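You operate a simulated robot arm through the tools that you are given. There is no shell and no other tool. Be economical: measure what you need, move in short steps, check, and stop when the job is done.

Carry out the task below with a simulated robot arm. There is one attempt and no reset: what you move stays moved.

## Task
Flow-test the converter on the stand at full air and put it on the step for its reading.
Fine: blower off before you unclamp; leave the valve at full.

Only the result counts: the job must be done as asked and must still hold three seconds after the hand-in. Knocking over, shifting, dropping, spilling or breaking anything else fails it.

## Robot
A 6-joint arm with a two-finger parallel gripper, fixed in place. Base frame: the origin is at the foot of the arm, x ahead of it, y to its left, z up. Lengths are in mm, angles in degrees, forces in N, time in s.
With the tool pointing down near the work surface it reaches from about 460 to 880 mm from the base axis. Its first joint turns from -115.0 to 115.0 degrees. Payload 4.2 kg.
Tool frame: the origin (TCP) lies between the finger pads and is the grasp point; the fingertips stand 23 mm ahead of it; z points along the fingers, y is the line along which they close. The gripper opens to 94 mm. The fingers are 38 mm wide and 10 mm thick; the gripper's body (54 by 96 mm) begins 39 mm behind the TCP.
Orientation is told as [roll, pitch, yaw] about the base's x, y, z axes, in that order, counted from this pose: with the fingers straight down and closing along the base's y, the tool's x points along the base's -x, its y along +y and its z along -z.

## Interface
- The arm moves only by the tool apply_moves. Its argument "motion" is a list of rows, each a list of 3 entries, a list of its own where there are three numbers: the shift along the tool's x, y, z in units of 25 mm (1.0 is 25 mm), then the turn, a rotation vector about the tool's x, y, z in units of 4 degrees (1.0 is 4 degrees), then the closure, from 0 (fully open) to 1 (shut). In form: [[[tx, ty, tz], [wx, wy, wz], hand], ...]. A call has 1 to 10 rows; each row shifts and turns the commanded pose from where the row before left it, along the tool's axes as they then stand. A call with a number of a shift or a turn outside -1 to 1 is refused whole. Each row takes 0.2 s and may step no farther than 50 mm and 8.6 degrees from the row before; otherwise, or with a gripper value out of range, the whole call is refused. A pose out of reach is approached as far as the arm can. The call stops where the force on the tool passes 90 N (or 10 N more than at its start, if that is more) or the arm is blocked; 0.2 s more then pass. The fingers move at their own pace (about 108 mm/s each) and stop on an object; they squeeze with about 25 N. The grip force told is the motor's: it shows also when the fingers shut on nothing. Time passes only in rows, and 0.2 s behind the last, so rows that do not move let the fingers close. The reply holds the time, the measured pose of the TCP, the force on the tool along the base axes, the opening and the grip force, in the units named above and with some noise, with the torque about the TCP (base axes, N m) and any sound that the robot's microphone picked up.
- Cameras (640 x 400 px; columns grow to the right, rows downward): "scene" is fixed at [50.8, -649.5, 1562]; the picture's right is [0.32, -0.95, 0.00], its down [-0.68, -0.23, -0.70] and it looks along [0.66, 0.22, -0.72] (base axes); focal length 250 px, centre (320, 200). "wrist" rides on the gripper at [86, 16, -74] in the tool frame; the picture's right is [-0.18, 0.98, 0.00], its down [-0.58, -0.11, -0.81] and it looks along [-0.79, -0.15, 0.59] (tool axes); focal length 243 px, centre (320, 200). There is no depth. A picture from a camera that has moved, and an enlarged one, comes with that camera's place and axes in the base frame and with its lens.
- capture(camera): a new picture of that camera. It takes no simulated time.
- raise_lower(by): slides the trunk up (or, below 0, down) by that many mm; the arm rides with it, the base frame stays. It gives what a move gives, with no picture.
- inspect(camera, box): a new picture of the part [left, top, right, bottom] of that camera's present view, enlarged. It takes no simulated time.
- finish_job(): hands the job in; it is judged then, once.

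Work in short steps. Places have to be worked out from the pictures, the camera data and where the tool is seen: move nearer, look again, correct. Check each grasp and each placing, and mend what went wrong. You have 120 turns and 84 pictures in all, those below and enlarged ones among them. Open the gripper and draw the arm clear of the work before you hand the job in, unless the task says otherwise; then end with one line.

The tools are called after "Emit:" by a JSON object that holds its "fn" and its "kwargs". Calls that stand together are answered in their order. apply_moves: Moves the arm, as the interface text tells. Its arguments: {"type":"object","properties":{"motion":{"type":"array","items":{"type":"array"}}},"required":["motion"]} The other tools are called the same way: raise_lower (by) slides the trunk up or down; capture (camera) takes a picture; inspect (camera, box) takes an enlarged picture of a part of a camera's view; finish_job () hands the job in.

At the start:

```text
time: 0.0
eef_pos: [526.4, -294.8, 1319.4]
tcp_rot: [0.0, 0.0, 0.0]
force: [-0.4, 0.0, -1.2]
wrist_torque: [-0.02, 0.0, -0.02]
gripper_width: 93.9
grip_force: 0.0
trunk travel left (down, up): [-825.0, 165.0]
```

scene: 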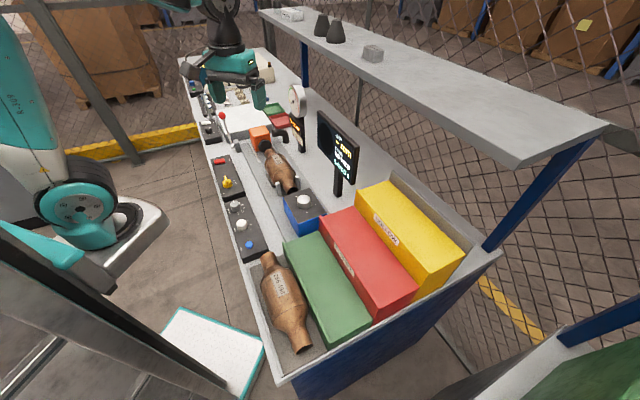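
wrist: 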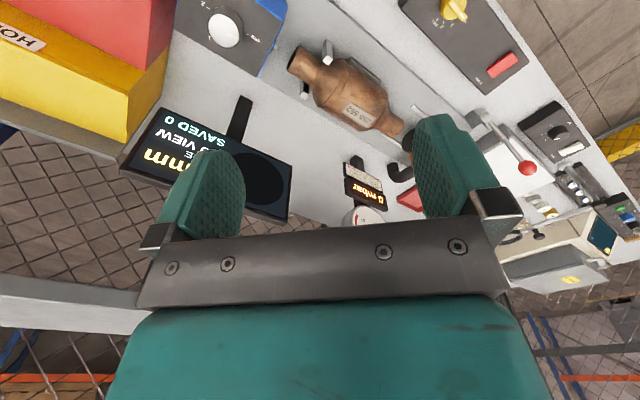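

I start by enlarging the working part of the bench to identify the controls.

Emit:
{"fn": "inspect", "kwargs": {"camera": "scene", "box": [180, 60, 340, 160]}}

Emit:
{"fn": "inspect", "kwargs": {"camera": "scene", "box": [200, 140, 360, 260]}}

Emit:
{"fn": "inspect", "kwargs": {"camera": "wrist", "box": [380, 0, 640, 280]}}

Emit:
{"fn": "inspect", "kwargs": {"camera": "wrist", "box": [120, 0, 420, 240]}}

```text
4.00 times, centred on (260, 110) of scene
camera zoom: at [50.8, -649.5, 1562.0], right [0.32, -0.95, 0.0], down [-0.68, -0.23, -0.7], along [0.66, 0.22, -0.72], focal length 1001 px, centre (560, 560)
```

zoom: 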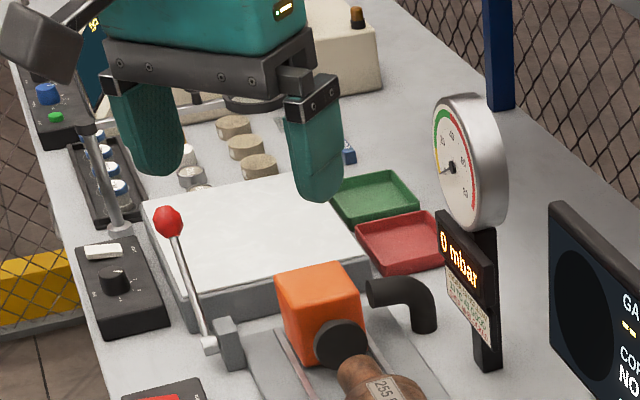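

```text
3.33 times, centred on (280, 200) of scene
camera zoom: at [50.8, -649.5, 1562.0], right [0.32, -0.95, 0.0], down [-0.68, -0.23, -0.7], along [0.66, 0.22, -0.72], focal length 834 px, centre (453, 200)
```

zoom: 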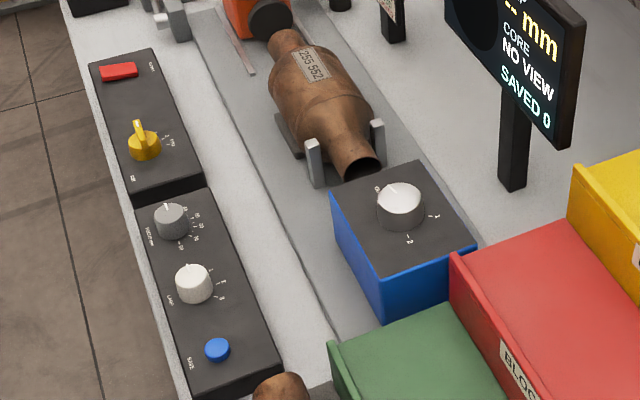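

```text
1.43 times, centred on (510, 140) of wrist
camera zoom: at [440.0, -279.1, 1394.3], right [0.18, 0.98, 0.0], down [0.58, -0.11, 0.81], along [0.79, -0.15, -0.59], focal length 347 px, centre (49, 286)
```

zoom: 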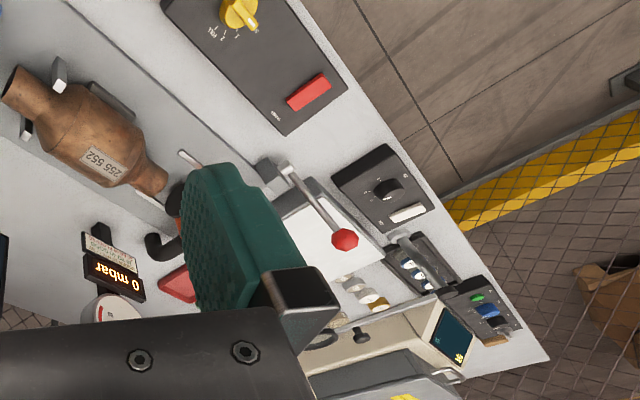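

```text
1.67 times, centred on (270, 120) of wrist
camera zoom: at [440.0, -279.1, 1394.3], right [0.18, 0.98, 0.0], down [0.58, -0.11, 0.81], along [0.79, -0.15, -0.59], focal length 404 px, centre (403, 333)
```

zoom: 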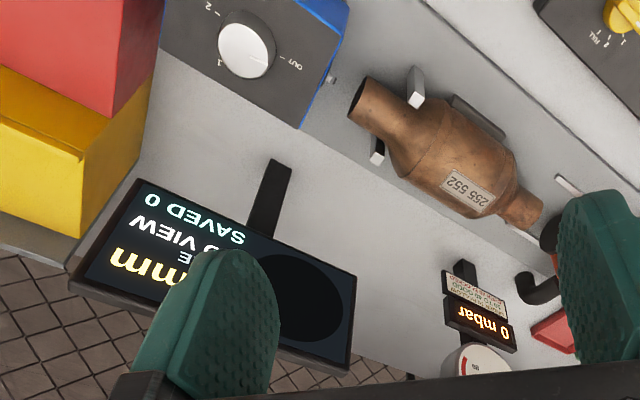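

I enlarge the card under the pressure display, the box labels and the knob scales.

Emit:
{"fn": "inspect", "kwargs": {"camera": "wrist", "box": [335, 140, 415, 240]}}

Emit:
{"fn": "inspect", "kwargs": {"camera": "scene", "box": [280, 110, 310, 155]}}

Emit:
{"fn": "inspect", "kwargs": {"camera": "scene", "box": [280, 180, 480, 350]}}

Emit:
{"fn": "inspect", "kwargs": {"camera": "scene", "box": [205, 150, 265, 200]}}

```text
4.00 times, centred on (375, 190) of wrist
camera zoom: at [440.0, -279.1, 1394.3], right [0.18, 0.98, 0.0], down [0.58, -0.11, 0.81], along [0.79, -0.15, -0.59], focal length 970 px, centre (100, 240)
```

zoom: 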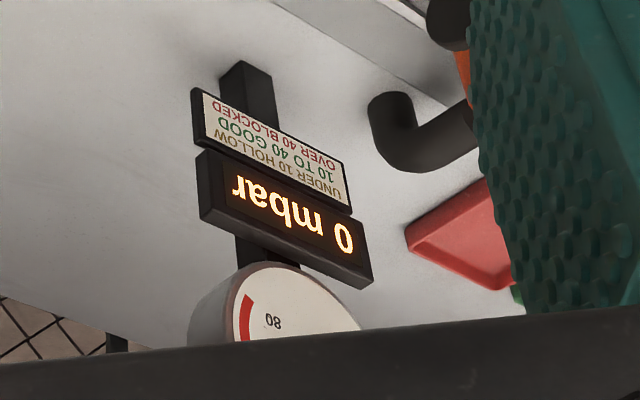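

```text
8.89 times, centred on (295, 132) of scene
camera zoom: at [50.8, -649.5, 1562.0], right [0.32, -0.95, 0.0], down [-0.68, -0.23, -0.7], along [0.66, 0.22, -0.72], focal length 2224 px, centre (542, 800)
```

zoom: 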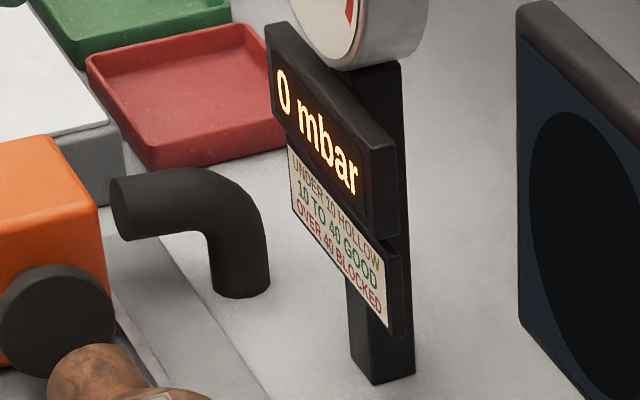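

```text
2.35 times, centred on (380, 265) of scene
camera zoom: at [50.8, -649.5, 1562.0], right [0.32, -0.95, 0.0], down [-0.68, -0.23, -0.7], along [0.66, 0.22, -0.72], focal length 589 px, centre (179, 47)
```

zoom: 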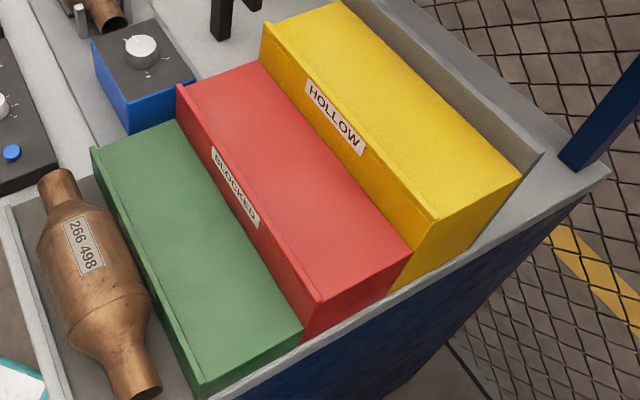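

```text
8.00 times, centred on (235, 175) of scene
camera zoom: at [50.8, -649.5, 1562.0], right [0.32, -0.95, 0.0], down [-0.68, -0.23, -0.7], along [0.66, 0.22, -0.72], focal length 2001 px, centre (1000, 400)
```

zoom: 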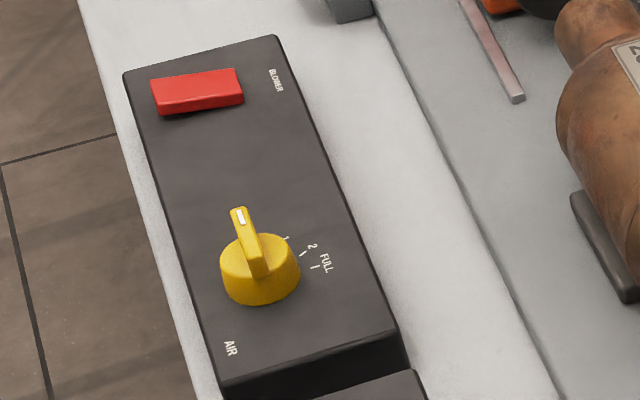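

Yellow AIR valve is at about (591,-110), the pointer at 0 along the bench, and FULL about 90° clockwise. I move above it, keeping high, then look.

Emit:
{"fn": "apply_moves", "kwargs": {"motion": [[[-0.26, 0.74, 0.8], [0, 0, 0], 0], [[-0.26, 0.74, 0.8], [0, 0, 0], 0], [[-0.26, 0.74, 0.8], [0, 0, 0], 0], [[-0.26, 0.74, 0.8], [0, 0, 0], 0], [[-0.26, 0.74, 0.8], [0, 0, 0], 0], [[-0.26, 0.74, 0.8], [0, 0, 0], 0], [[-0.26, 0.74, 0.8], [0, 0, 0], 0], [[-0.26, 0.74, 0.8], [0, 0, 0], 0], [[-0.26, 0.74, 0.8], [0, 0, 0], 0], [[-0.26, 0.74, 0.8], [0, 0, 0], 0]]}}

Emit:
{"fn": "apply_moves", "kwargs": {"motion": [[[0, 0, 0], [0, 0, -1], 0], [[0, 0, 0], [0, 0, -1], 0], [[0, 0, 0], [0, 0, -1], 0], [[0, 0, 0], [0, 0, -1], 0], [[0, 0, 0], [0, 0, -1], 0], [[0, 0, 0], [0, 0, -1], 0], [[0, 0, 0], [0, 0, -1], 0], [[0, 0, 0], [0, 0, -1], 0], [[0, 0, 0], [0, 0, -1], 0], [[0, 0, 0], [0, 0, -1], 0]]}}

Emit:
{"fn": "capture", "kwargs": {"camera": "wrist"}}

Emit:
{"fn": "capture", "kwargs": {"camera": "scene"}}

```text
time: 2.2
eef_pos: [591.7, -109.2, 1118.0]
tcp_rot: [-0.1, 0.0, -0.1]
force: [-0.2, -0.4, 0.4]
wrist_torque: [0.0, -0.02, -0.01]
gripper_width: 94.1
grip_force: 0.0
trunk travel left (down, up): [-825.0, 165.0]
```

```text
time: 4.4
eef_pos: [591.6, -110.0, 1120.2]
tcp_rot: [-0.1, 0.0, 40.1]
force: [-0.5, -0.9, -0.2]
wrist_torque: [0.04, 0.04, 0.02]
gripper_width: 94.2
grip_force: 0.0
trunk travel left (down, up): [-825.0, 165.0]
```

```text
73 pictures are left
camera wrist: at [515.0, -153.6, 1194.1], right [-0.49, 0.87, 0.0], down [0.52, 0.29, 0.81], along [0.7, 0.4, -0.59], focal length 243 px, centre (320, 200)
```

wrist: 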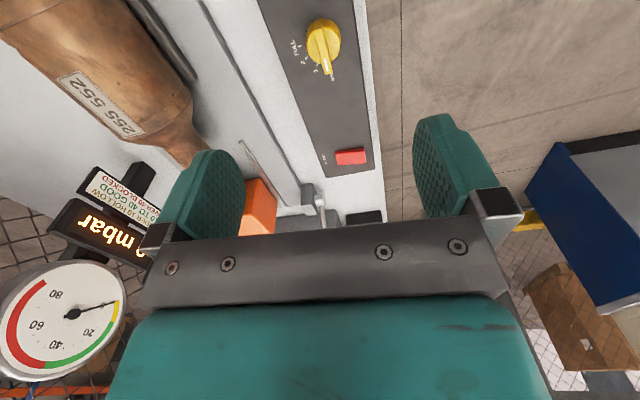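

```text
72 pictures are left
```

scene: 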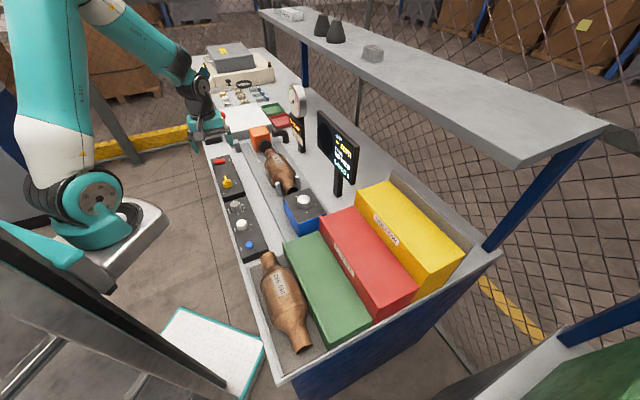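

I enlarge the knob.

Emit:
{"fn": "inspect", "kwargs": {"camera": "wrist", "box": [270, 0, 390, 90]}}

Emit:
{"fn": "inspect", "kwargs": {"camera": "scene", "box": [230, 110, 310, 200]}}

```text
4.44 times, centred on (330, 45) of wrist
camera zoom: at [515.0, -153.6, 1194.1], right [-0.49, 0.87, 0.0], down [0.52, 0.29, 0.81], along [0.7, 0.4, -0.59], focal length 1078 px, centre (276, 889)
```

zoom: 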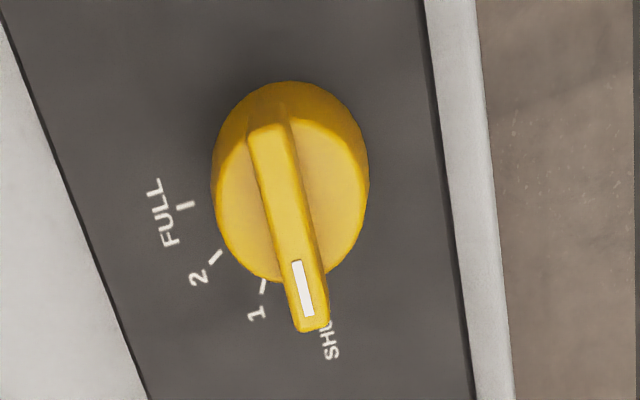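

```text
4.44 times, centred on (270, 155) of scene
camera zoom: at [50.8, -649.5, 1562.0], right [0.32, -0.95, 0.0], down [-0.68, -0.23, -0.7], along [0.66, 0.22, -0.72], focal length 1112 px, centre (542, 400)
```

zoom: 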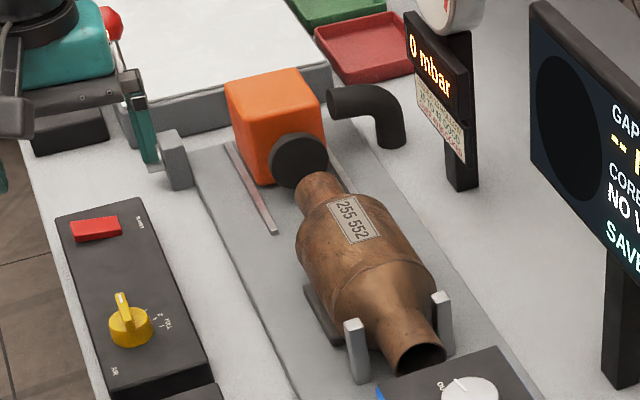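

The ridge lies at about 44°, its pivot near (596,-103), with the top at about 943. I align yaw, pre-narrow the fingers to about 28 mm and come down to just above it.

Emit:
{"fn": "apply_moves", "kwargs": {"motion": [[[-0.32, 0.08, 0], [0, 0, -0.95], 0.5], [[0, 0, 1], [0, 0, 0], 0.7], [[0, 0, 1], [0, 0, 0], 0.7], [[0, 0, 1], [0, 0, 0], 0.7], [[0, 0, 1], [0, 0, 0], 0.7], [[0, 0, 0.8], [0, 0, 0], 0.7], [[0, 0, 0.4], [0, 0, 0], 0.7], [[0, 0, 0], [0, 0, 0], 0.7]]}}

Emit:
{"fn": "capture", "kwargs": {"camera": "wrist"}}

Emit:
{"fn": "inspect", "kwargs": {"camera": "scene", "box": [190, 140, 270, 200]}}

```text
time: 6.2
eef_pos: [597.3, -102.8, 990.3]
tcp_rot: [0.0, 0.0, 43.9]
force: [-0.3, 0.4, 0.1]
wrist_torque: [-0.01, 0.02, -0.02]
gripper_width: 28.1
grip_force: 0.0
trunk travel left (down, up): [-825.0, 165.0]
```

```text
69 pictures are left
camera wrist: at [523.2, -151.3, 1064.2], right [-0.55, 0.84, 0.0], down [0.49, 0.32, 0.81], along [0.68, 0.44, -0.59], focal length 243 px, centre (320, 200)
```

wrist: 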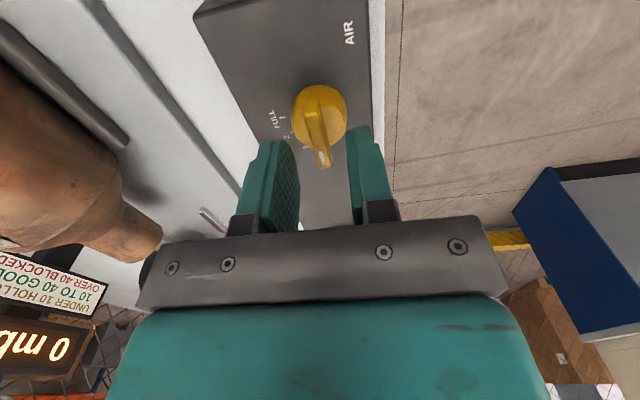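

```text
6.67 times, centred on (230, 170) of scene
camera zoom: at [50.8, -649.5, 1562.0], right [0.32, -0.95, 0.0], down [-0.68, -0.23, -0.7], along [0.66, 0.22, -0.72], focal length 1668 px, centre (920, 400)
```

zoom: 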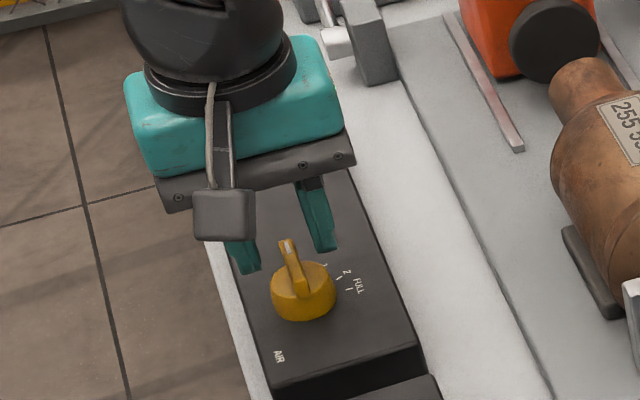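

Knob aligned between the fingers. I lower in small steps watching force.

Emit:
{"fn": "apply_moves", "kwargs": {"motion": [[[0.08, -0.03, 0.5], [0, 0, 0], 0.74], [[0, 0, 0.5], [0, 0, 0], 0.74], [[0, 0, 0.12], [0, 0, 0], 0.74], [[0, 0, 0], [0, 0, 0], 0.74]]}}

Emit:
{"fn": "inspect", "kwargs": {"camera": "wrist", "box": [240, 80, 400, 200]}}

Emit:
{"fn": "inspect", "kwargs": {"camera": "scene", "box": [205, 155, 255, 195]}}

```text
time: 6.9
eef_pos: [596.0, -105.2, 971.2]
tcp_rot: [-0.5, -0.4, 43.7]
force: [-15.7, -5.8, 64.9]
wrist_torque: [0.62, 0.97, 0.05]
gripper_width: 27.3
grip_force: 3.4
trunk travel left (down, up): [-825.0, 165.0]
stopped in row 3: the force on the tool passed its limit (the readings are from after the stop); the commanded pose is now the measured one
```

```text
3.33 times, centred on (320, 140) of wrist
camera zoom: at [522.2, -154.2, 1045.1], right [-0.55, 0.84, -0.01], down [0.49, 0.32, 0.81], along [0.68, 0.44, -0.58], focal length 809 px, centre (320, 400)
```

zoom: 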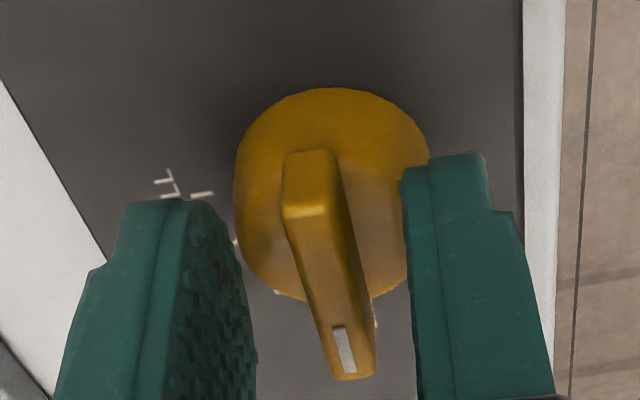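

```text
10.00 times, centred on (230, 175) of scene
camera zoom: at [50.8, -649.5, 1562.0], right [0.32, -0.95, 0.0], down [-0.68, -0.23, -0.7], along [0.66, 0.22, -0.72], focal length 2502 px, centre (1220, 450)
```

zoom: 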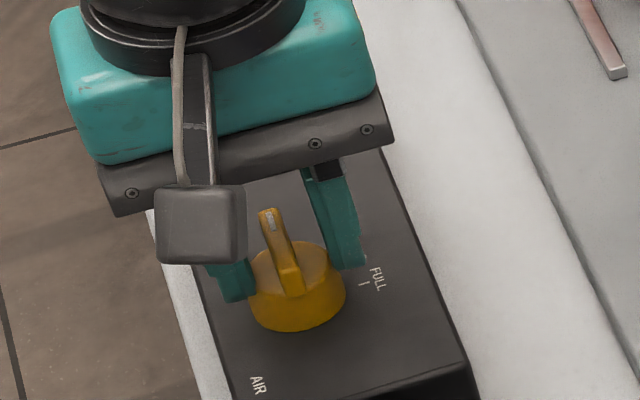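

The fingertips rest on the disc at about z=948. I back up about 2.5 mm and close on the ridge.

Emit:
{"fn": "apply_moves", "kwargs": {"motion": [[[0, 0, -0.15], [0, 0, 0], 0.74], [[0, 0, 0], [0, 0, 0], 1], [[0, 0, 0], [0, 0, 0], 1]]}}

Emit:
{"fn": "inspect", "kwargs": {"camera": "wrist", "box": [240, 80, 400, 200]}}

```text
time: 7.7
eef_pos: [596.1, -102.0, 971.0]
tcp_rot: [-0.3, -0.4, 43.9]
force: [-12.6, 10.9, 30.5]
wrist_torque: [0.52, 0.5, 0.01]
gripper_width: 7.8
grip_force: 44.9
trunk travel left (down, up): [-825.0, 165.0]
```

```text
3.33 times, centred on (320, 140) of wrist
camera zoom: at [522.8, -152.3, 1045.3], right [-0.55, 0.84, 0.0], down [0.49, 0.32, 0.81], along [0.68, 0.44, -0.59], focal length 809 px, centre (320, 400)
```

zoom: 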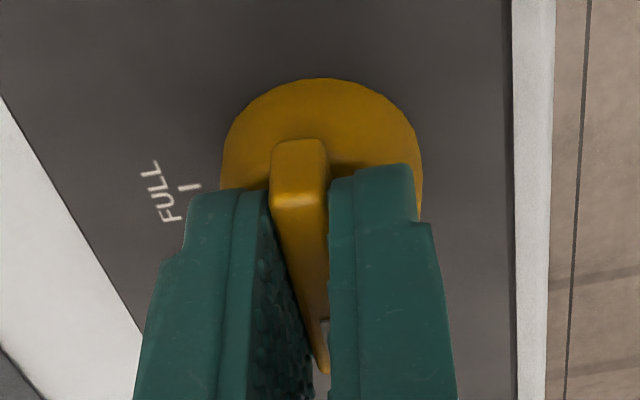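

The knob's pivot seems about 13 mm nearer the robot's side of the ridge than the TCP. I loosen, shift along the ridge, lift slightly, and regrip so that TCP is on the pivot.

Emit:
{"fn": "apply_moves", "kwargs": {"motion": [[[0, 0, -0.15], [0, 0, 0], 0.8], [[0.25, 0, 0], [0, 0, 0], 0.8], [[0.25, 0, 0], [0, 0, 0], 0.8], [[0, 0, 0], [0, 0, 0], 1], [[0, 0, 0], [0, 0, 0], 1]]}}

Emit:
{"fn": "inspect", "kwargs": {"camera": "wrist", "box": [240, 80, 400, 200]}}

```text
time: 8.9
eef_pos: [588.6, -112.1, 973.5]
tcp_rot: [-0.2, -0.2, 43.9]
force: [-12.1, 13.5, -8.6]
wrist_torque: [0.99, -0.44, 0.25]
gripper_width: 7.5
grip_force: 45.1
trunk travel left (down, up): [-825.0, 165.0]
```

```text
3.33 times, centred on (320, 140) of wrist
camera zoom: at [514.3, -160.7, 1048.0], right [-0.55, 0.84, 0.0], down [0.49, 0.32, 0.81], along [0.68, 0.44, -0.59], focal length 809 px, centre (320, 400)
```

zoom: 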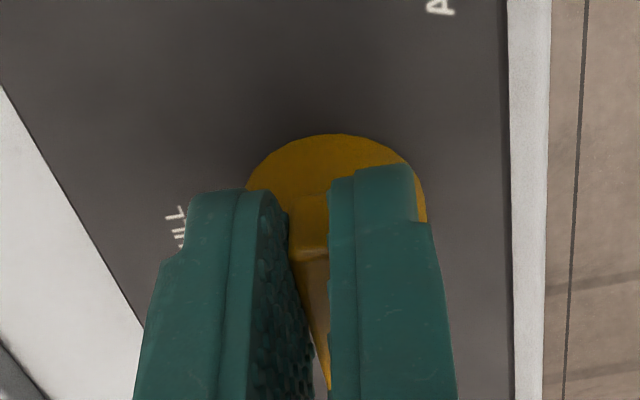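

Centered now. I rotate clockwise 40° and check.

Emit:
{"fn": "apply_moves", "kwargs": {"motion": [[[0, 0.08, 0], [0, 0, 0.5], 1], [[0, 0, 0], [0, 0, 1], 1], [[0, 0, 0], [0, 0, 1], 1], [[0, 0, 0], [0, 0, 1], 1], [[0, 0, 0], [0, 0, 1], 1], [[0, 0, 0], [0, 0, 1], 1], [[0, 0, 0], [0, 0, 1], 1], [[0, 0, 0], [0, 0, 1], 1], [[0, 0, 0], [0, 0, 1], 1], [[0, 0, 0], [0, 0, 1], 1]]}}

Emit:
{"fn": "inspect", "kwargs": {"camera": "wrist", "box": [240, 60, 400, 200]}}

```text
time: 11.1
eef_pos: [585.1, -103.7, 974.3]
tcp_rot: [0.8, 0.0, 6.0]
force: [-27.5, 52.6, -25.2]
wrist_torque: [0.57, 0.11, 0.72]
gripper_width: 7.8
grip_force: 44.8
trunk travel left (down, up): [-825.0, 165.0]
```

```text
2.86 times, centred on (320, 130) of wrist
camera zoom: at [497.3, -99.0, 1048.9], right [0.08, 1.0, 0.01], down [0.59, -0.06, 0.81], along [0.8, -0.06, -0.59], focal length 693 px, centre (320, 400)
```

zoom: 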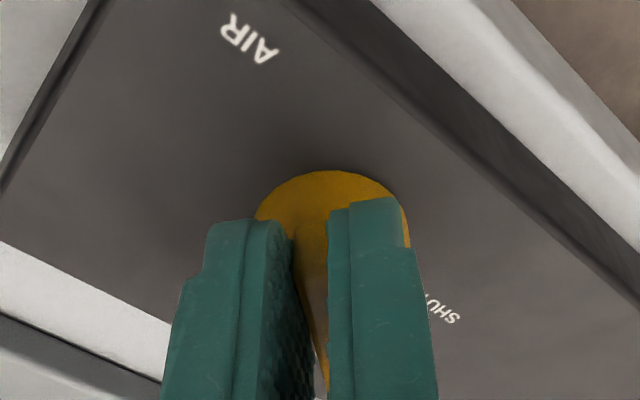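

The drift shows the true pivot is near (599,-103), as first judged. I open slightly to read the free pose, then re-center.

Emit:
{"fn": "apply_moves", "kwargs": {"motion": [[[0, 0, 0], [0, 0, 0], 0.8], [[0, 0, 0], [0, 0, 0], 0.8]]}}

Emit:
{"fn": "inspect", "kwargs": {"camera": "wrist", "box": [240, 60, 400, 200]}}

```text
time: 11.7
eef_pos: [588.6, -111.4, 975.2]
tcp_rot: [-0.1, -0.7, 5.6]
force: [2.3, 11.1, 3.8]
wrist_torque: [0.26, -0.11, 0.05]
gripper_width: 23.9
grip_force: 5.0
trunk travel left (down, up): [-825.0, 165.0]
```

```text
2.86 times, centred on (320, 130) of wrist
camera zoom: at [501.1, -104.6, 1048.8], right [0.09, 1.0, 0.0], down [0.58, -0.05, 0.81], along [0.81, -0.07, -0.58], focal length 693 px, centre (320, 400)
```

zoom: 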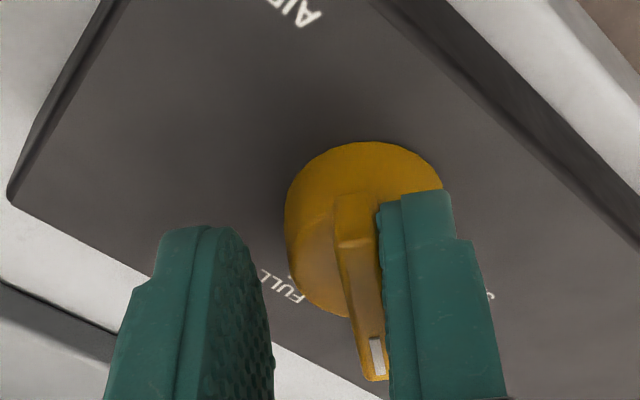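

I shift to about (595,-103) and regrip.

Emit:
{"fn": "apply_moves", "kwargs": {"motion": [[[-0.14, 0.17, 0], [0, 0, 0], 0.8], [[-0.14, 0.17, 0], [0, 0, 0], 0.8], [[0, 0, 0], [0, 0, 0], 0.8], [[0, 0, 0], [0, 0, 0], 1], [[0, 0, 0], [0, 0, 0], 1]]}}

Emit:
{"fn": "apply_moves", "kwargs": {"motion": [[[0, 0, 0], [0, 0, 1], 1], [[0, 0, 0], [0, 0, 1], 1], [[0, 0, 0], [0, 0, 1], 1], [[0, 0, 0], [0, 0, 1], 1], [[0, 0, 0], [0, 0, 1], 1]]}}

```text
time: 12.9
eef_pos: [594.0, -103.0, 974.4]
tcp_rot: [-0.2, -0.4, 5.8]
force: [0.6, -1.3, 0.1]
wrist_torque: [-0.06, 0.46, 0.04]
gripper_width: 7.5
grip_force: 44.6
trunk travel left (down, up): [-825.0, 165.0]
```

```text
time: 14.1
eef_pos: [594.1, -102.1, 974.3]
tcp_rot: [0.1, -0.4, -14.2]
force: [-1.1, 10.1, -0.6]
wrist_torque: [0.04, -0.23, 0.03]
gripper_width: 7.8
grip_force: 44.8
trunk travel left (down, up): [-825.0, 165.0]
```

Small forces now; I continue to about -46°.

Emit:
{"fn": "apply_moves", "kwargs": {"motion": [[[0, 0.04, 0], [0, 0, 1], 1], [[0, 0.02, 0], [0, 0, 1], 1], [[0, 0.02, 0], [0, 0, 1], 1], [[0, 0.02, 0], [0, 0, 1], 1], [[0, 0, 0], [0, 0, 1], 1], [[0, 0, 0], [0, 0, 1], 1], [[0, 0, 0], [0, 0, 1], 1], [[0, 0, 0], [0, 0, 0.9], 1], [[0, 0, 0], [0, 0, 0], 1]]}}

Emit:
{"fn": "inspect", "kwargs": {"camera": "scene", "box": [205, 155, 255, 195]}}

```text
time: 16.1
eef_pos: [594.4, -101.4, 974.4]
tcp_rot: [0.3, -0.2, -45.8]
force: [-3.9, 5.3, -7.9]
wrist_torque: [-0.96, -0.67, 0.19]
gripper_width: 8.0
grip_force: 45.0
trunk travel left (down, up): [-825.0, 165.0]
```

```text
10.00 times, centred on (230, 175) of scene
camera zoom: at [50.8, -649.5, 1562.0], right [0.32, -0.95, 0.0], down [-0.68, -0.23, -0.7], along [0.66, 0.22, -0.72], focal length 2502 px, centre (1220, 450)
```

zoom: 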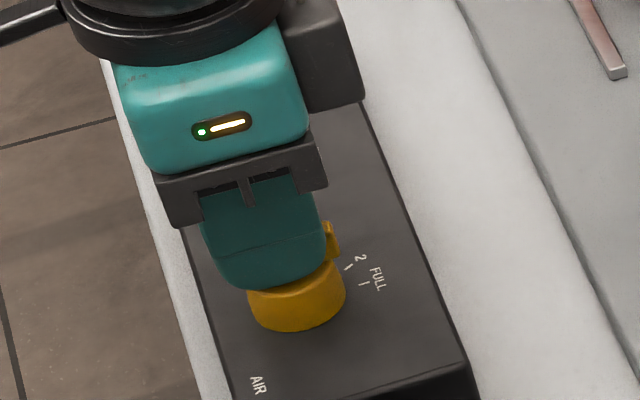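

I release, lift and look at the pointer against FULL.

Emit:
{"fn": "apply_moves", "kwargs": {"motion": [[[0, 0, 0], [0, 0, 0], 0.75], [[0, 0, -0.3], [0, 0, 0], 0.75], [[0, 0, -1], [0, 0, 0], 0.75], [[0, 0, -1], [0, 0, 0], 0.75], [[0, 0, -1], [0, 0, 0], 0.75]]}}

Emit:
{"fn": "inspect", "kwargs": {"camera": "wrist", "box": [220, 0, 420, 180]}}

Emit:
{"fn": "inspect", "kwargs": {"camera": "scene", "box": [205, 155, 255, 195]}}

```text
time: 17.3
eef_pos: [594.3, -100.7, 1057.5]
tcp_rot: [0.3, -0.3, -45.8]
force: [0.1, 0.8, 0.7]
wrist_torque: [0.0, 0.05, -0.01]
gripper_width: 23.6
grip_force: 0.1
trunk travel left (down, up): [-825.0, 165.0]
```

```text
2.22 times, centred on (320, 90) of wrist
camera zoom: at [545.4, -27.9, 1132.4], right [0.83, 0.55, 0.01], down [0.32, -0.49, 0.81], along [0.45, -0.67, -0.59], focal length 539 px, centre (320, 444)
```

zoom: 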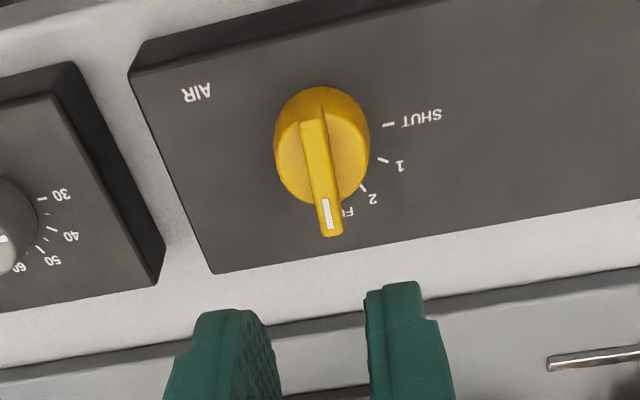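

```text
10.00 times, centred on (230, 175) of scene
camera zoom: at [50.8, -649.5, 1562.0], right [0.32, -0.95, 0.0], down [-0.68, -0.23, -0.7], along [0.66, 0.22, -0.72], focal length 2502 px, centre (1220, 450)
```

zoom: 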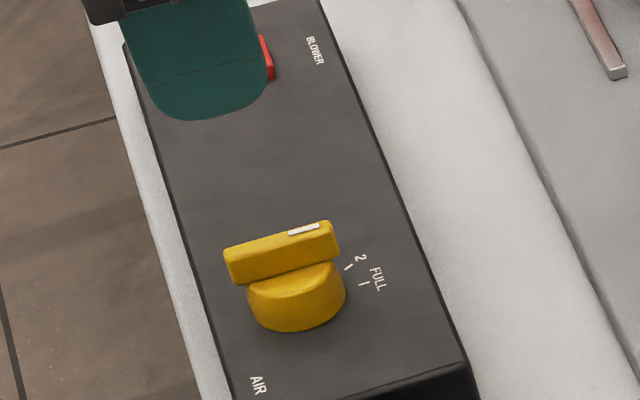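

The pointer is on FULL. Next is the clamp lever (ball near (880,76,1040)); I move closer and look.

Emit:
{"fn": "apply_moves", "kwargs": {"motion": [[[0, 0, -1], [0, 0, 0], 0.5], [[0, 0, -1], [0, 0, 0], 0], [[-0.3, 0.9, -0.5], [0, 0, 0], 0], [[-0.3, 0.9, -0.5], [0, 0, 0], 0], [[-0.4, 0.9, 0], [0, 0, 0], 0], [[-0.4, 0.9, 0], [0, 0, 0], 0], [[-0.4, 0.9, 0], [0, 0, 0], 0], [[-0.3, 0.8, 0], [0, 0, 0], 0]]}}

Emit:
{"fn": "capture", "kwargs": {"camera": "wrist"}}

Emit:
{"fn": "inspect", "kwargs": {"camera": "scene", "box": [200, 90, 310, 200]}}

```text
time: 19.1
eef_pos: [724.6, -45.8, 1133.8]
tcp_rot: [0.3, -0.4, -45.8]
force: [0.0, -0.5, 0.6]
wrist_torque: [0.02, -0.01, 0.01]
gripper_width: 93.9
grip_force: 0.1
trunk travel left (down, up): [-825.0, 165.0]
```

```text
58 pictures are left
camera wrist: at [675.9, 26.7, 1207.5], right [0.83, 0.55, 0.01], down [0.32, -0.49, 0.81], along [0.45, -0.67, -0.59], focal length 243 px, centre (320, 200)
```

wrist: 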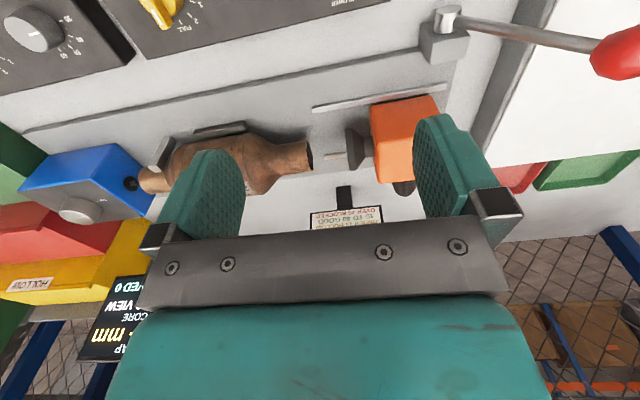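

```text
3.64 times, centred on (255, 145) of scene
camera zoom: at [50.8, -649.5, 1562.0], right [0.32, -0.95, 0.0], down [-0.68, -0.23, -0.7], along [0.66, 0.22, -0.72], focal length 910 px, centre (556, 400)
```

zoom: 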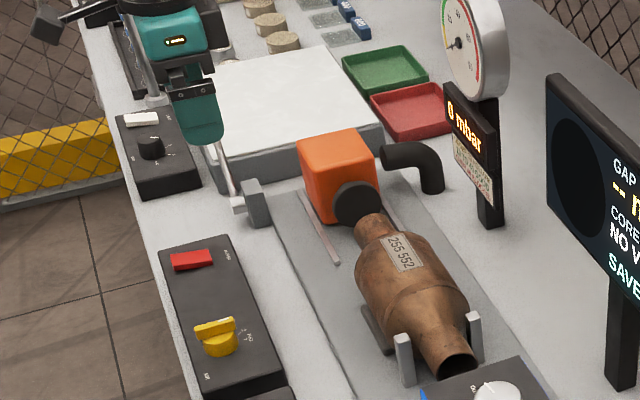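

The gap to the seal is clear, so the clamp is open; ball at about (880,75,1041). I move above the ball to test reach.

Emit:
{"fn": "apply_moves", "kwargs": {"motion": [[[-0.1, 0.96, 0], [0, 0, 0], 0], [[-0.1, 0.96, 0], [0, 0, 0], 0], [[-0.1, 0.96, 0], [0, 0, 0], 0], [[-0.1, 0.96, 0], [0, 0, 0], 0], [[-0.1, 0.96, 0], [0, 0, 0], 0], [[-0.1, 0.96, 0], [0, 0, 0], 0], [[-0.1, 0.96, 0], [0, 0, 0], 0], [[-0.1, 0.96, 0], [0, 0, 0], 0]]}}

Emit:
{"fn": "capture", "kwargs": {"camera": "wrist"}}

Emit:
{"fn": "inspect", "kwargs": {"camera": "scene", "box": [180, 50, 300, 170]}}

```text
time: 20.9
eef_pos: [866.0, 65.8, 1134.0]
tcp_rot: [0.3, -0.3, -45.7]
force: [0.3, 0.3, -0.7]
wrist_torque: [0.01, -0.02, 0.01]
gripper_width: 94.0
grip_force: 0.0
out of reach, approached as far as the arm can: row 8
trunk travel left (down, up): [-825.0, 165.0]
```

```text
56 pictures are left
camera wrist: at [818.0, 138.6, 1208.2], right [0.83, 0.55, 0.01], down [0.32, -0.49, 0.81], along [0.45, -0.67, -0.59], focal length 243 px, centre (320, 200)
```

wrist: 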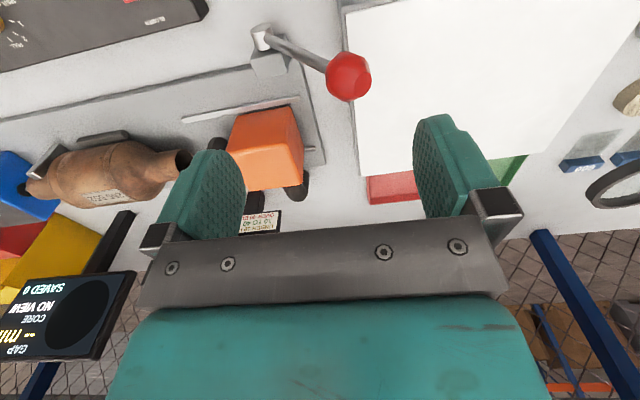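

```text
3.33 times, centred on (240, 110) of scene
camera zoom: at [50.8, -649.5, 1562.0], right [0.32, -0.95, 0.0], down [-0.68, -0.23, -0.7], along [0.66, 0.22, -0.72], focal length 834 px, centre (587, 500)
```

zoom: 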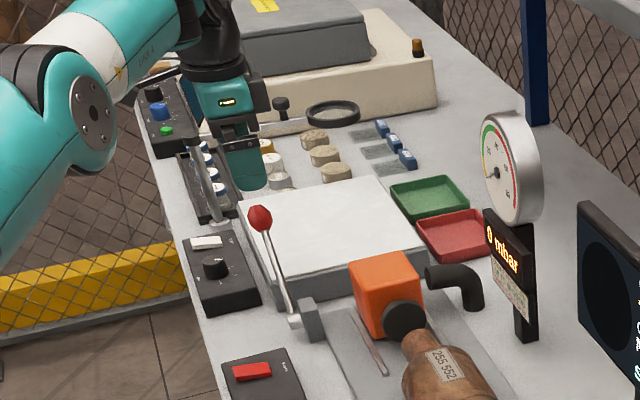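

The ball lies about 18 mm toward +s from TCP, still between the open fingers. I descend straight so the fingers straddle it.

Emit:
{"fn": "apply_moves", "kwargs": {"motion": [[[0, 0, 1], [0, 0, 0], 0], [[0, 0, 1], [0, 0, 0], 0], [[0, 0, 1], [0, 0, 0], 0], [[0, 0, 0.8], [0, 0, 0], 0], [[0, 0, 0], [0, 0, 0], 0]]}}

Emit:
{"fn": "capture", "kwargs": {"camera": "wrist"}}

```text
time: 22.1
eef_pos: [867.6, 65.1, 1038.8]
tcp_rot: [0.3, -0.4, -45.7]
force: [0.6, -0.4, -0.1]
wrist_torque: [0.01, -0.03, 0.01]
gripper_width: 94.1
grip_force: 0.1
trunk travel left (down, up): [-825.0, 165.0]
```

```text
54 pictures are left
camera wrist: at [818.6, 138.5, 1113.0], right [0.83, 0.55, 0.01], down [0.32, -0.49, 0.81], along [0.45, -0.67, -0.59], focal length 243 px, centre (320, 200)
```

wrist: 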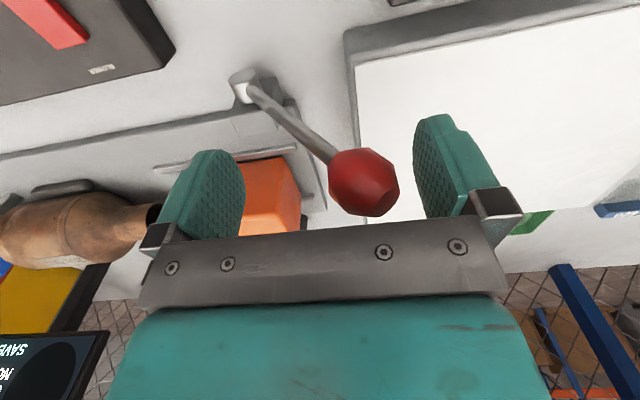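

Ball is caged. I narrow to about 50 mm and push the lever toward the converter in steps.

Emit:
{"fn": "apply_moves", "kwargs": {"motion": [[[0, 0, -0.3], [0, 0, 0], 0.47], [[0, -0.5, -0.2], [0, 0, 0], 0.47], [[0, -0.6, -0.2], [0, 0, 0], 0.47], [[0, -0.6, 0], [0, 0, 0], 0.47], [[0, -0.6, 0], [0, 0, 0], 0.47], [[0, -0.6, 0], [0, 0, 0], 0.47]]}}

Emit:
{"fn": "capture", "kwargs": {"camera": "wrist"}}

```text
time: 23.5
eef_pos: [817.2, 15.8, 1056.9]
tcp_rot: [0.3, -0.3, -45.8]
force: [0.1, 0.8, -0.2]
wrist_torque: [-0.01, 0.03, -0.01]
gripper_width: 49.9
grip_force: 0.1
trunk travel left (down, up): [-825.0, 165.0]
```

```text
53 pictures are left
camera wrist: at [767.1, 88.4, 1130.1], right [0.83, 0.55, 0.01], down [0.32, -0.49, 0.81], along [0.45, -0.67, -0.59], focal length 243 px, centre (320, 200)
```

wrist: 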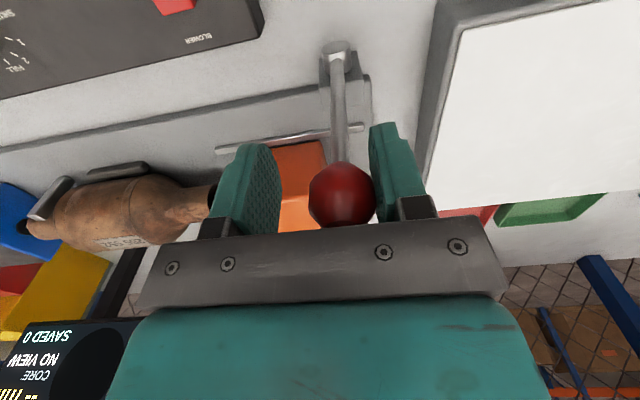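

The lever is near vertical with little force; I continue.

Emit:
{"fn": "apply_moves", "kwargs": {"motion": [[[0, -0.6, 0], [0, 0, 0], 0.47], [[0, -0.6, 0], [0, 0, 0], 0.47], [[0, -0.6, 0], [0, 0, 0], 0.47], [[0, -0.6, 0.2], [0, 0, 0], 0.47], [[0, -0.5, 0.2], [0, 0, 0], 0.47], [[0, 0, 0], [0, 0, 0], 0.47]]}}

Emit:
{"fn": "capture", "kwargs": {"camera": "wrist"}}

Emit:
{"fn": "inspect", "kwargs": {"camera": "scene", "box": [200, 90, 310, 200]}}

```text
time: 24.9
eef_pos: [763.7, -35.1, 1046.5]
tcp_rot: [0.4, -0.3, -45.8]
force: [2.0, 1.9, 4.2]
wrist_torque: [0.11, -0.09, 0.03]
gripper_width: 51.2
grip_force: 1.8
trunk travel left (down, up): [-825.0, 165.0]
```

```text
52 pictures are left
camera wrist: at [715.4, 38.6, 1120.6], right [0.83, 0.55, 0.01], down [0.32, -0.49, 0.81], along [0.45, -0.67, -0.59], focal length 243 px, centre (320, 200)
```

wrist: 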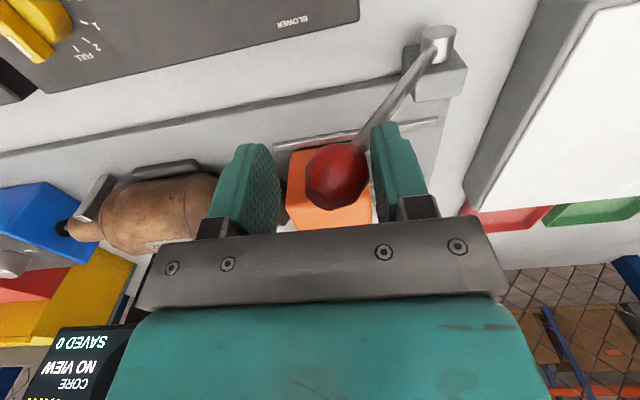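

```text
3.64 times, centred on (255, 145) of scene
camera zoom: at [50.8, -649.5, 1562.0], right [0.32, -0.95, 0.0], down [-0.68, -0.23, -0.7], along [0.66, 0.22, -0.72], focal length 910 px, centre (556, 400)
```

zoom: 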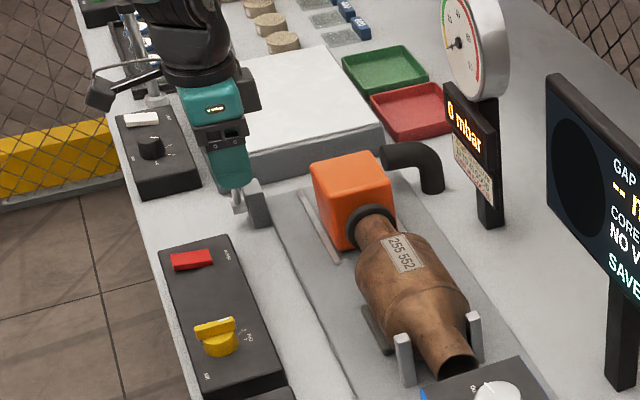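

The seal is nearly at the inlet. I push a bit further down the arc, watching force.

Emit:
{"fn": "apply_moves", "kwargs": {"motion": [[[0, -0.35, 0.25], [0, 0, 0], 0.47], [[0, -0.35, 0.25], [0, 0, 0], 0.47], [[0, -0.35, 0.3], [0, 0, 0], 0.47], [[0, 0, 0], [0, 0, 0], 0.47]]}}

Emit:
{"fn": "capture", "kwargs": {"camera": "wrist"}}

Emit:
{"fn": "inspect", "kwargs": {"camera": "scene", "box": [220, 110, 310, 200]}}

```text
time: 25.8
eef_pos: [760.3, -41.9, 1043.1]
tcp_rot: [3.5, -1.9, -44.7]
force: [15.6, 32.4, 24.0]
wrist_torque: [1.37, -0.88, 0.48]
gripper_width: 66.1
grip_force: 18.0
trunk travel left (down, up): [-825.0, 165.0]
stopped in row 4: the force on the tool passed its limit (the readings are from after the stop); the commanded pose is now the measured one
```

```text
50 pictures are left
camera wrist: at [706.2, 28.0, 1115.7], right [0.82, 0.57, 0.07], down [0.28, -0.5, 0.82], along [0.5, -0.65, -0.57], focal length 243 px, centre (320, 200)
```

wrist: 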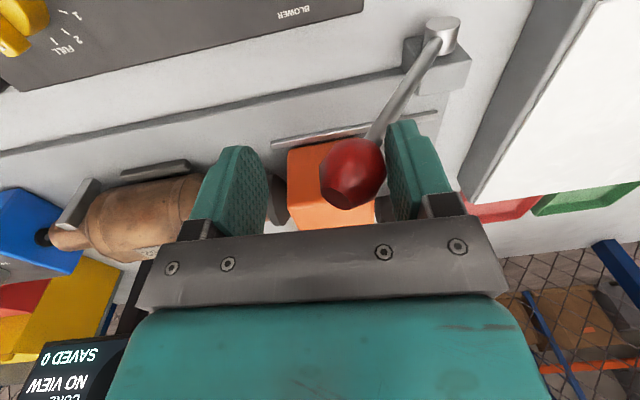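

```text
4.44 times, centred on (265, 155) of scene
camera zoom: at [50.8, -649.5, 1562.0], right [0.32, -0.95, 0.0], down [-0.68, -0.23, -0.7], along [0.66, 0.22, -0.72], focal length 1112 px, centre (564, 400)
```

zoom: 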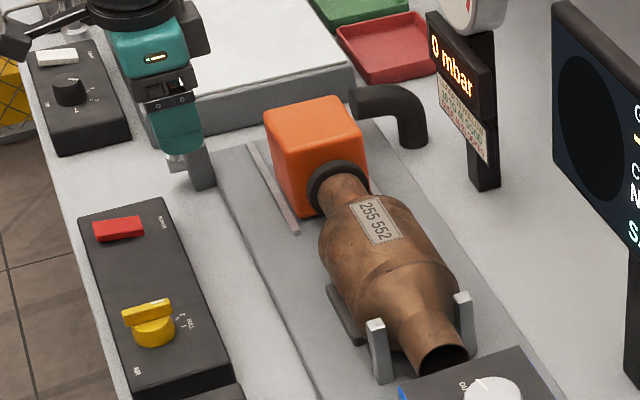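

The lever is at its stop with the seal seated. I open and lift off, restoring tool orientation.

Emit:
{"fn": "apply_moves", "kwargs": {"motion": [[[0, 0.2, 0], [0, 0, 0], 0.2], [[0, 0, -0.8], [0, 0, 0], 0.2], [[0, 0, -1], [0, 0, 0], 0.2], [[0, 0, -1], [0, 0, 0], 0.2], [[0, 0, -0.6], [0, 0, 0], 0.2]]}}

Emit:
{"fn": "capture", "kwargs": {"camera": "wrist"}}

```text
time: 27.0
eef_pos: [754.5, -44.1, 1124.3]
tcp_rot: [2.5, -1.4, -45.3]
force: [-0.1, -0.2, -0.5]
wrist_torque: [0.01, 0.01, -0.02]
gripper_width: 75.3
grip_force: 0.0
trunk travel left (down, up): [-825.0, 165.0]
```

```text
48 pictures are left
camera wrist: at [703.6, 26.4, 1197.4], right [0.83, 0.56, 0.05], down [0.29, -0.5, 0.82], along [0.48, -0.66, -0.58], focal length 243 px, centre (320, 200)
```

wrist: 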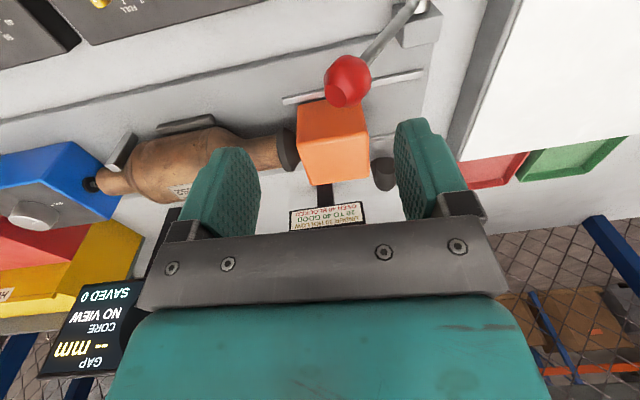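

Lever stays clamped. Now to the blower rocker near (714,14,926): level the tool, close the fingers, move above it.

Emit:
{"fn": "apply_moves", "kwargs": {"motion": [[[0, 0, 0], [0.68, -0.2, 0], 0.6], [[0.7, 0.12, 0], [0, 0, 0], 1], [[0.7, 0.12, 0], [0, 0, 0], 1], [[0.7, 0.12, 0], [0, 0, 0], 1], [[0.7, 0.12, 0], [0, 0, 0], 1], [[0, 0, 1], [0, 0, 0], 1], [[0, 0, 1], [0, 0, 0], 1], [[0, 0, 1], [0, 0, 0], 1], [[0, 0, 0], [0, 0, 0], 1]]}}

Emit:
{"fn": "capture", "kwargs": {"camera": "wrist"}}

Emit:
{"fn": "inspect", "kwargs": {"camera": "scene", "box": [190, 130, 260, 190]}}

```text
time: 29.0
eef_pos: [718.0, 10.7, 1045.6]
tcp_rot: [-0.2, -2.2, -45.3]
force: [-0.3, -0.1, 0.0]
wrist_torque: [0.03, -0.01, -0.01]
gripper_width: 0.0
grip_force: 24.5
trunk travel left (down, up): [-825.0, 165.0]
```

```text
47 pictures are left
camera wrist: at [666.6, 84.9, 1117.1], right [0.83, 0.56, 0.0], down [0.31, -0.47, 0.83], along [0.47, -0.69, -0.56], focal length 243 px, centre (320, 200)
```

wrist: 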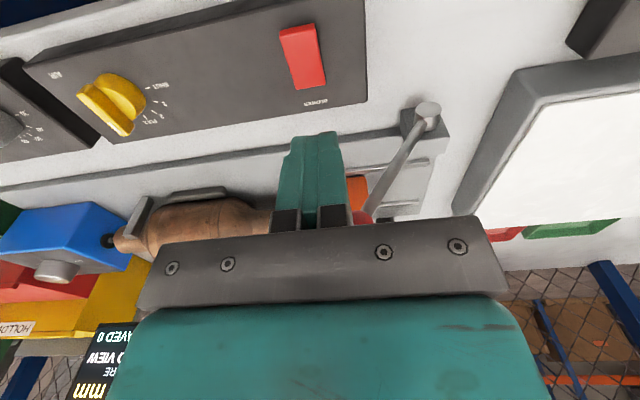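

```text
6.67 times, centred on (225, 160) of scene
camera zoom: at [50.8, -649.5, 1562.0], right [0.32, -0.95, 0.0], down [-0.68, -0.23, -0.7], along [0.66, 0.22, -0.72], focal length 1668 px, centre (953, 467)
```

zoom: 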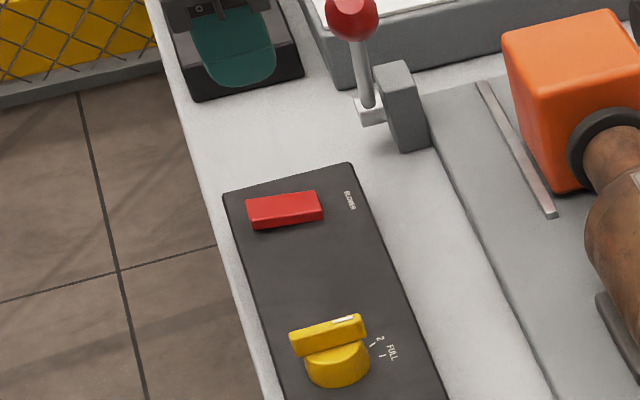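

Enlarge the rocker to see which end stands up.

Emit:
{"fn": "inspect", "kwargs": {"camera": "wrist", "box": [260, 10, 360, 120]}}

Emit:
{"fn": "inspect", "kwargs": {"camera": "scene", "box": [210, 150, 230, 170]}}

```text
3.64 times, centred on (310, 65) of wrist
camera zoom: at [666.6, 84.9, 1117.1], right [0.83, 0.56, 0.0], down [0.31, -0.47, 0.83], along [0.47, -0.69, -0.56], focal length 882 px, centre (356, 691)
```

zoom: 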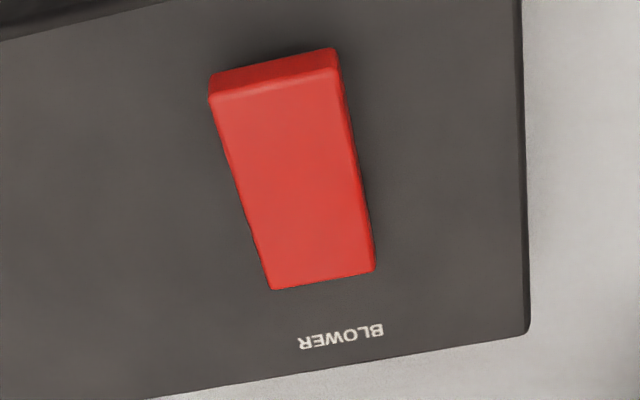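

```text
16.00 times, centred on (220, 160) of scene
camera zoom: at [50.8, -649.5, 1562.0], right [0.32, -0.95, 0.0], down [-0.68, -0.23, -0.7], along [0.66, 0.22, -0.72], focal length 4003 px, centre (1920, 840)
```

zoom: 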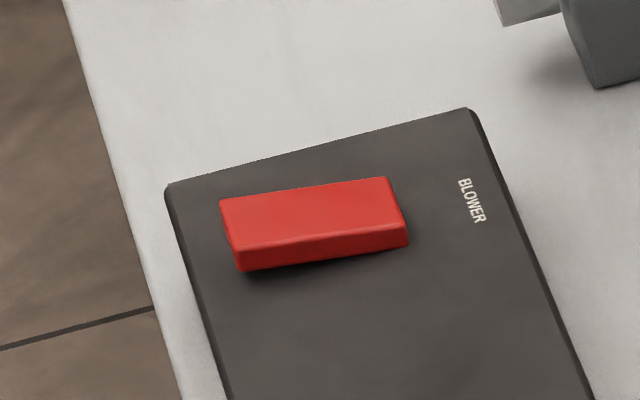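

The end nearer the robot stands up. I place the closed fingers over that half, and come down to just above.

Emit:
{"fn": "apply_moves", "kwargs": {"motion": [[[0, 0, 0], [0.35, 0.42, 0], 1], [[0.99, -0.2, 0], [0, 0, 0], 1], [[0, 0, 1], [0, 0, 0], 1], [[0, 0, 1], [0, 0, 0], 1], [[0, 0, 0.8], [0, 0, 0], 1], [[0, 0, 0], [0, 0, 0], 1]]}}

Emit:
{"fn": "inspect", "kwargs": {"camera": "wrist", "box": [220, 40, 420, 200]}}

Emit:
{"fn": "inspect", "kwargs": {"camera": "scene", "box": [200, 135, 250, 175]}}

```text
time: 30.4
eef_pos: [696.6, 23.5, 976.2]
tcp_rot: [-1.6, -0.6, -45.4]
force: [1.4, -0.6, 0.5]
wrist_torque: [0.01, 0.03, -0.01]
gripper_width: 0.1
grip_force: 25.0
trunk travel left (down, up): [-825.0, 165.0]
```

```text
2.50 times, centred on (320, 120) of wrist
camera zoom: at [647.9, 96.7, 1049.9], right [0.83, 0.56, -0.02], down [0.34, -0.47, 0.81], along [0.44, -0.68, -0.58], focal length 606 px, centre (320, 400)
```

zoom: 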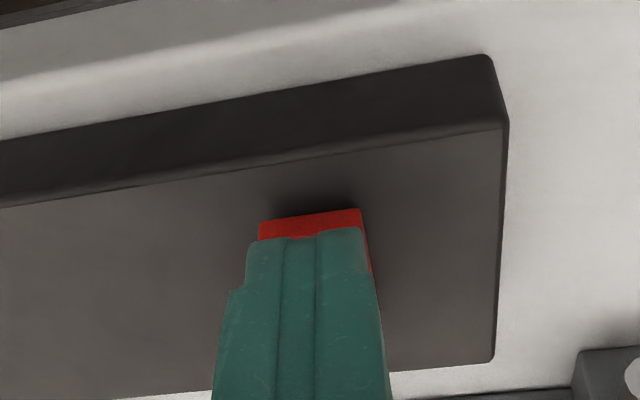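

```text
10.00 times, centred on (225, 155) of scene
camera zoom: at [50.8, -649.5, 1562.0], right [0.32, -0.95, 0.0], down [-0.68, -0.23, -0.7], along [0.66, 0.22, -0.72], focal length 2502 px, centre (1270, 650)
```

zoom: 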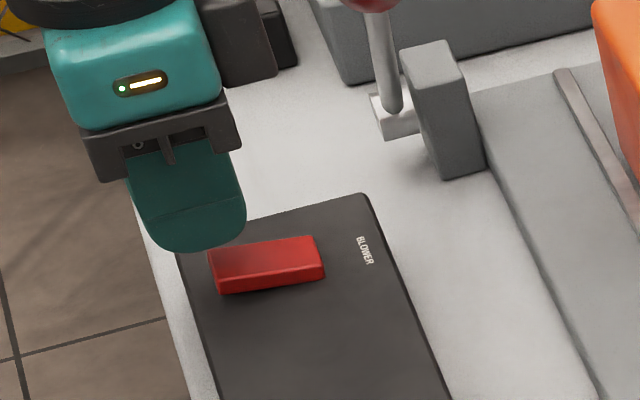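

Fingertips sit over the raised half, about 20 mm above. I press down in small steps.

Emit:
{"fn": "apply_moves", "kwargs": {"motion": [[[0, 0.15, 0.3], [-0.17, 0.39, 0], 1], [[0, 0, 0.3], [0, 0, 0], 1], [[0, 0, 0.2], [0, 0, 0], 1], [[0, 0, 0.15], [0, 0, 0], 1]]}}

```text
time: 31.4
eef_pos: [700.0, 24.8, 963.0]
tcp_rot: [-0.6, 0.6, -45.3]
force: [-30.6, -3.5, 67.6]
wrist_torque: [-0.98, -0.28, -0.46]
gripper_width: 0.1
grip_force: 25.6
trunk travel left (down, up): [-825.0, 165.0]
stopped in row 4: the force on the tool passed its limit (the readings are from after the stop); the commanded pose is now the measured one
```

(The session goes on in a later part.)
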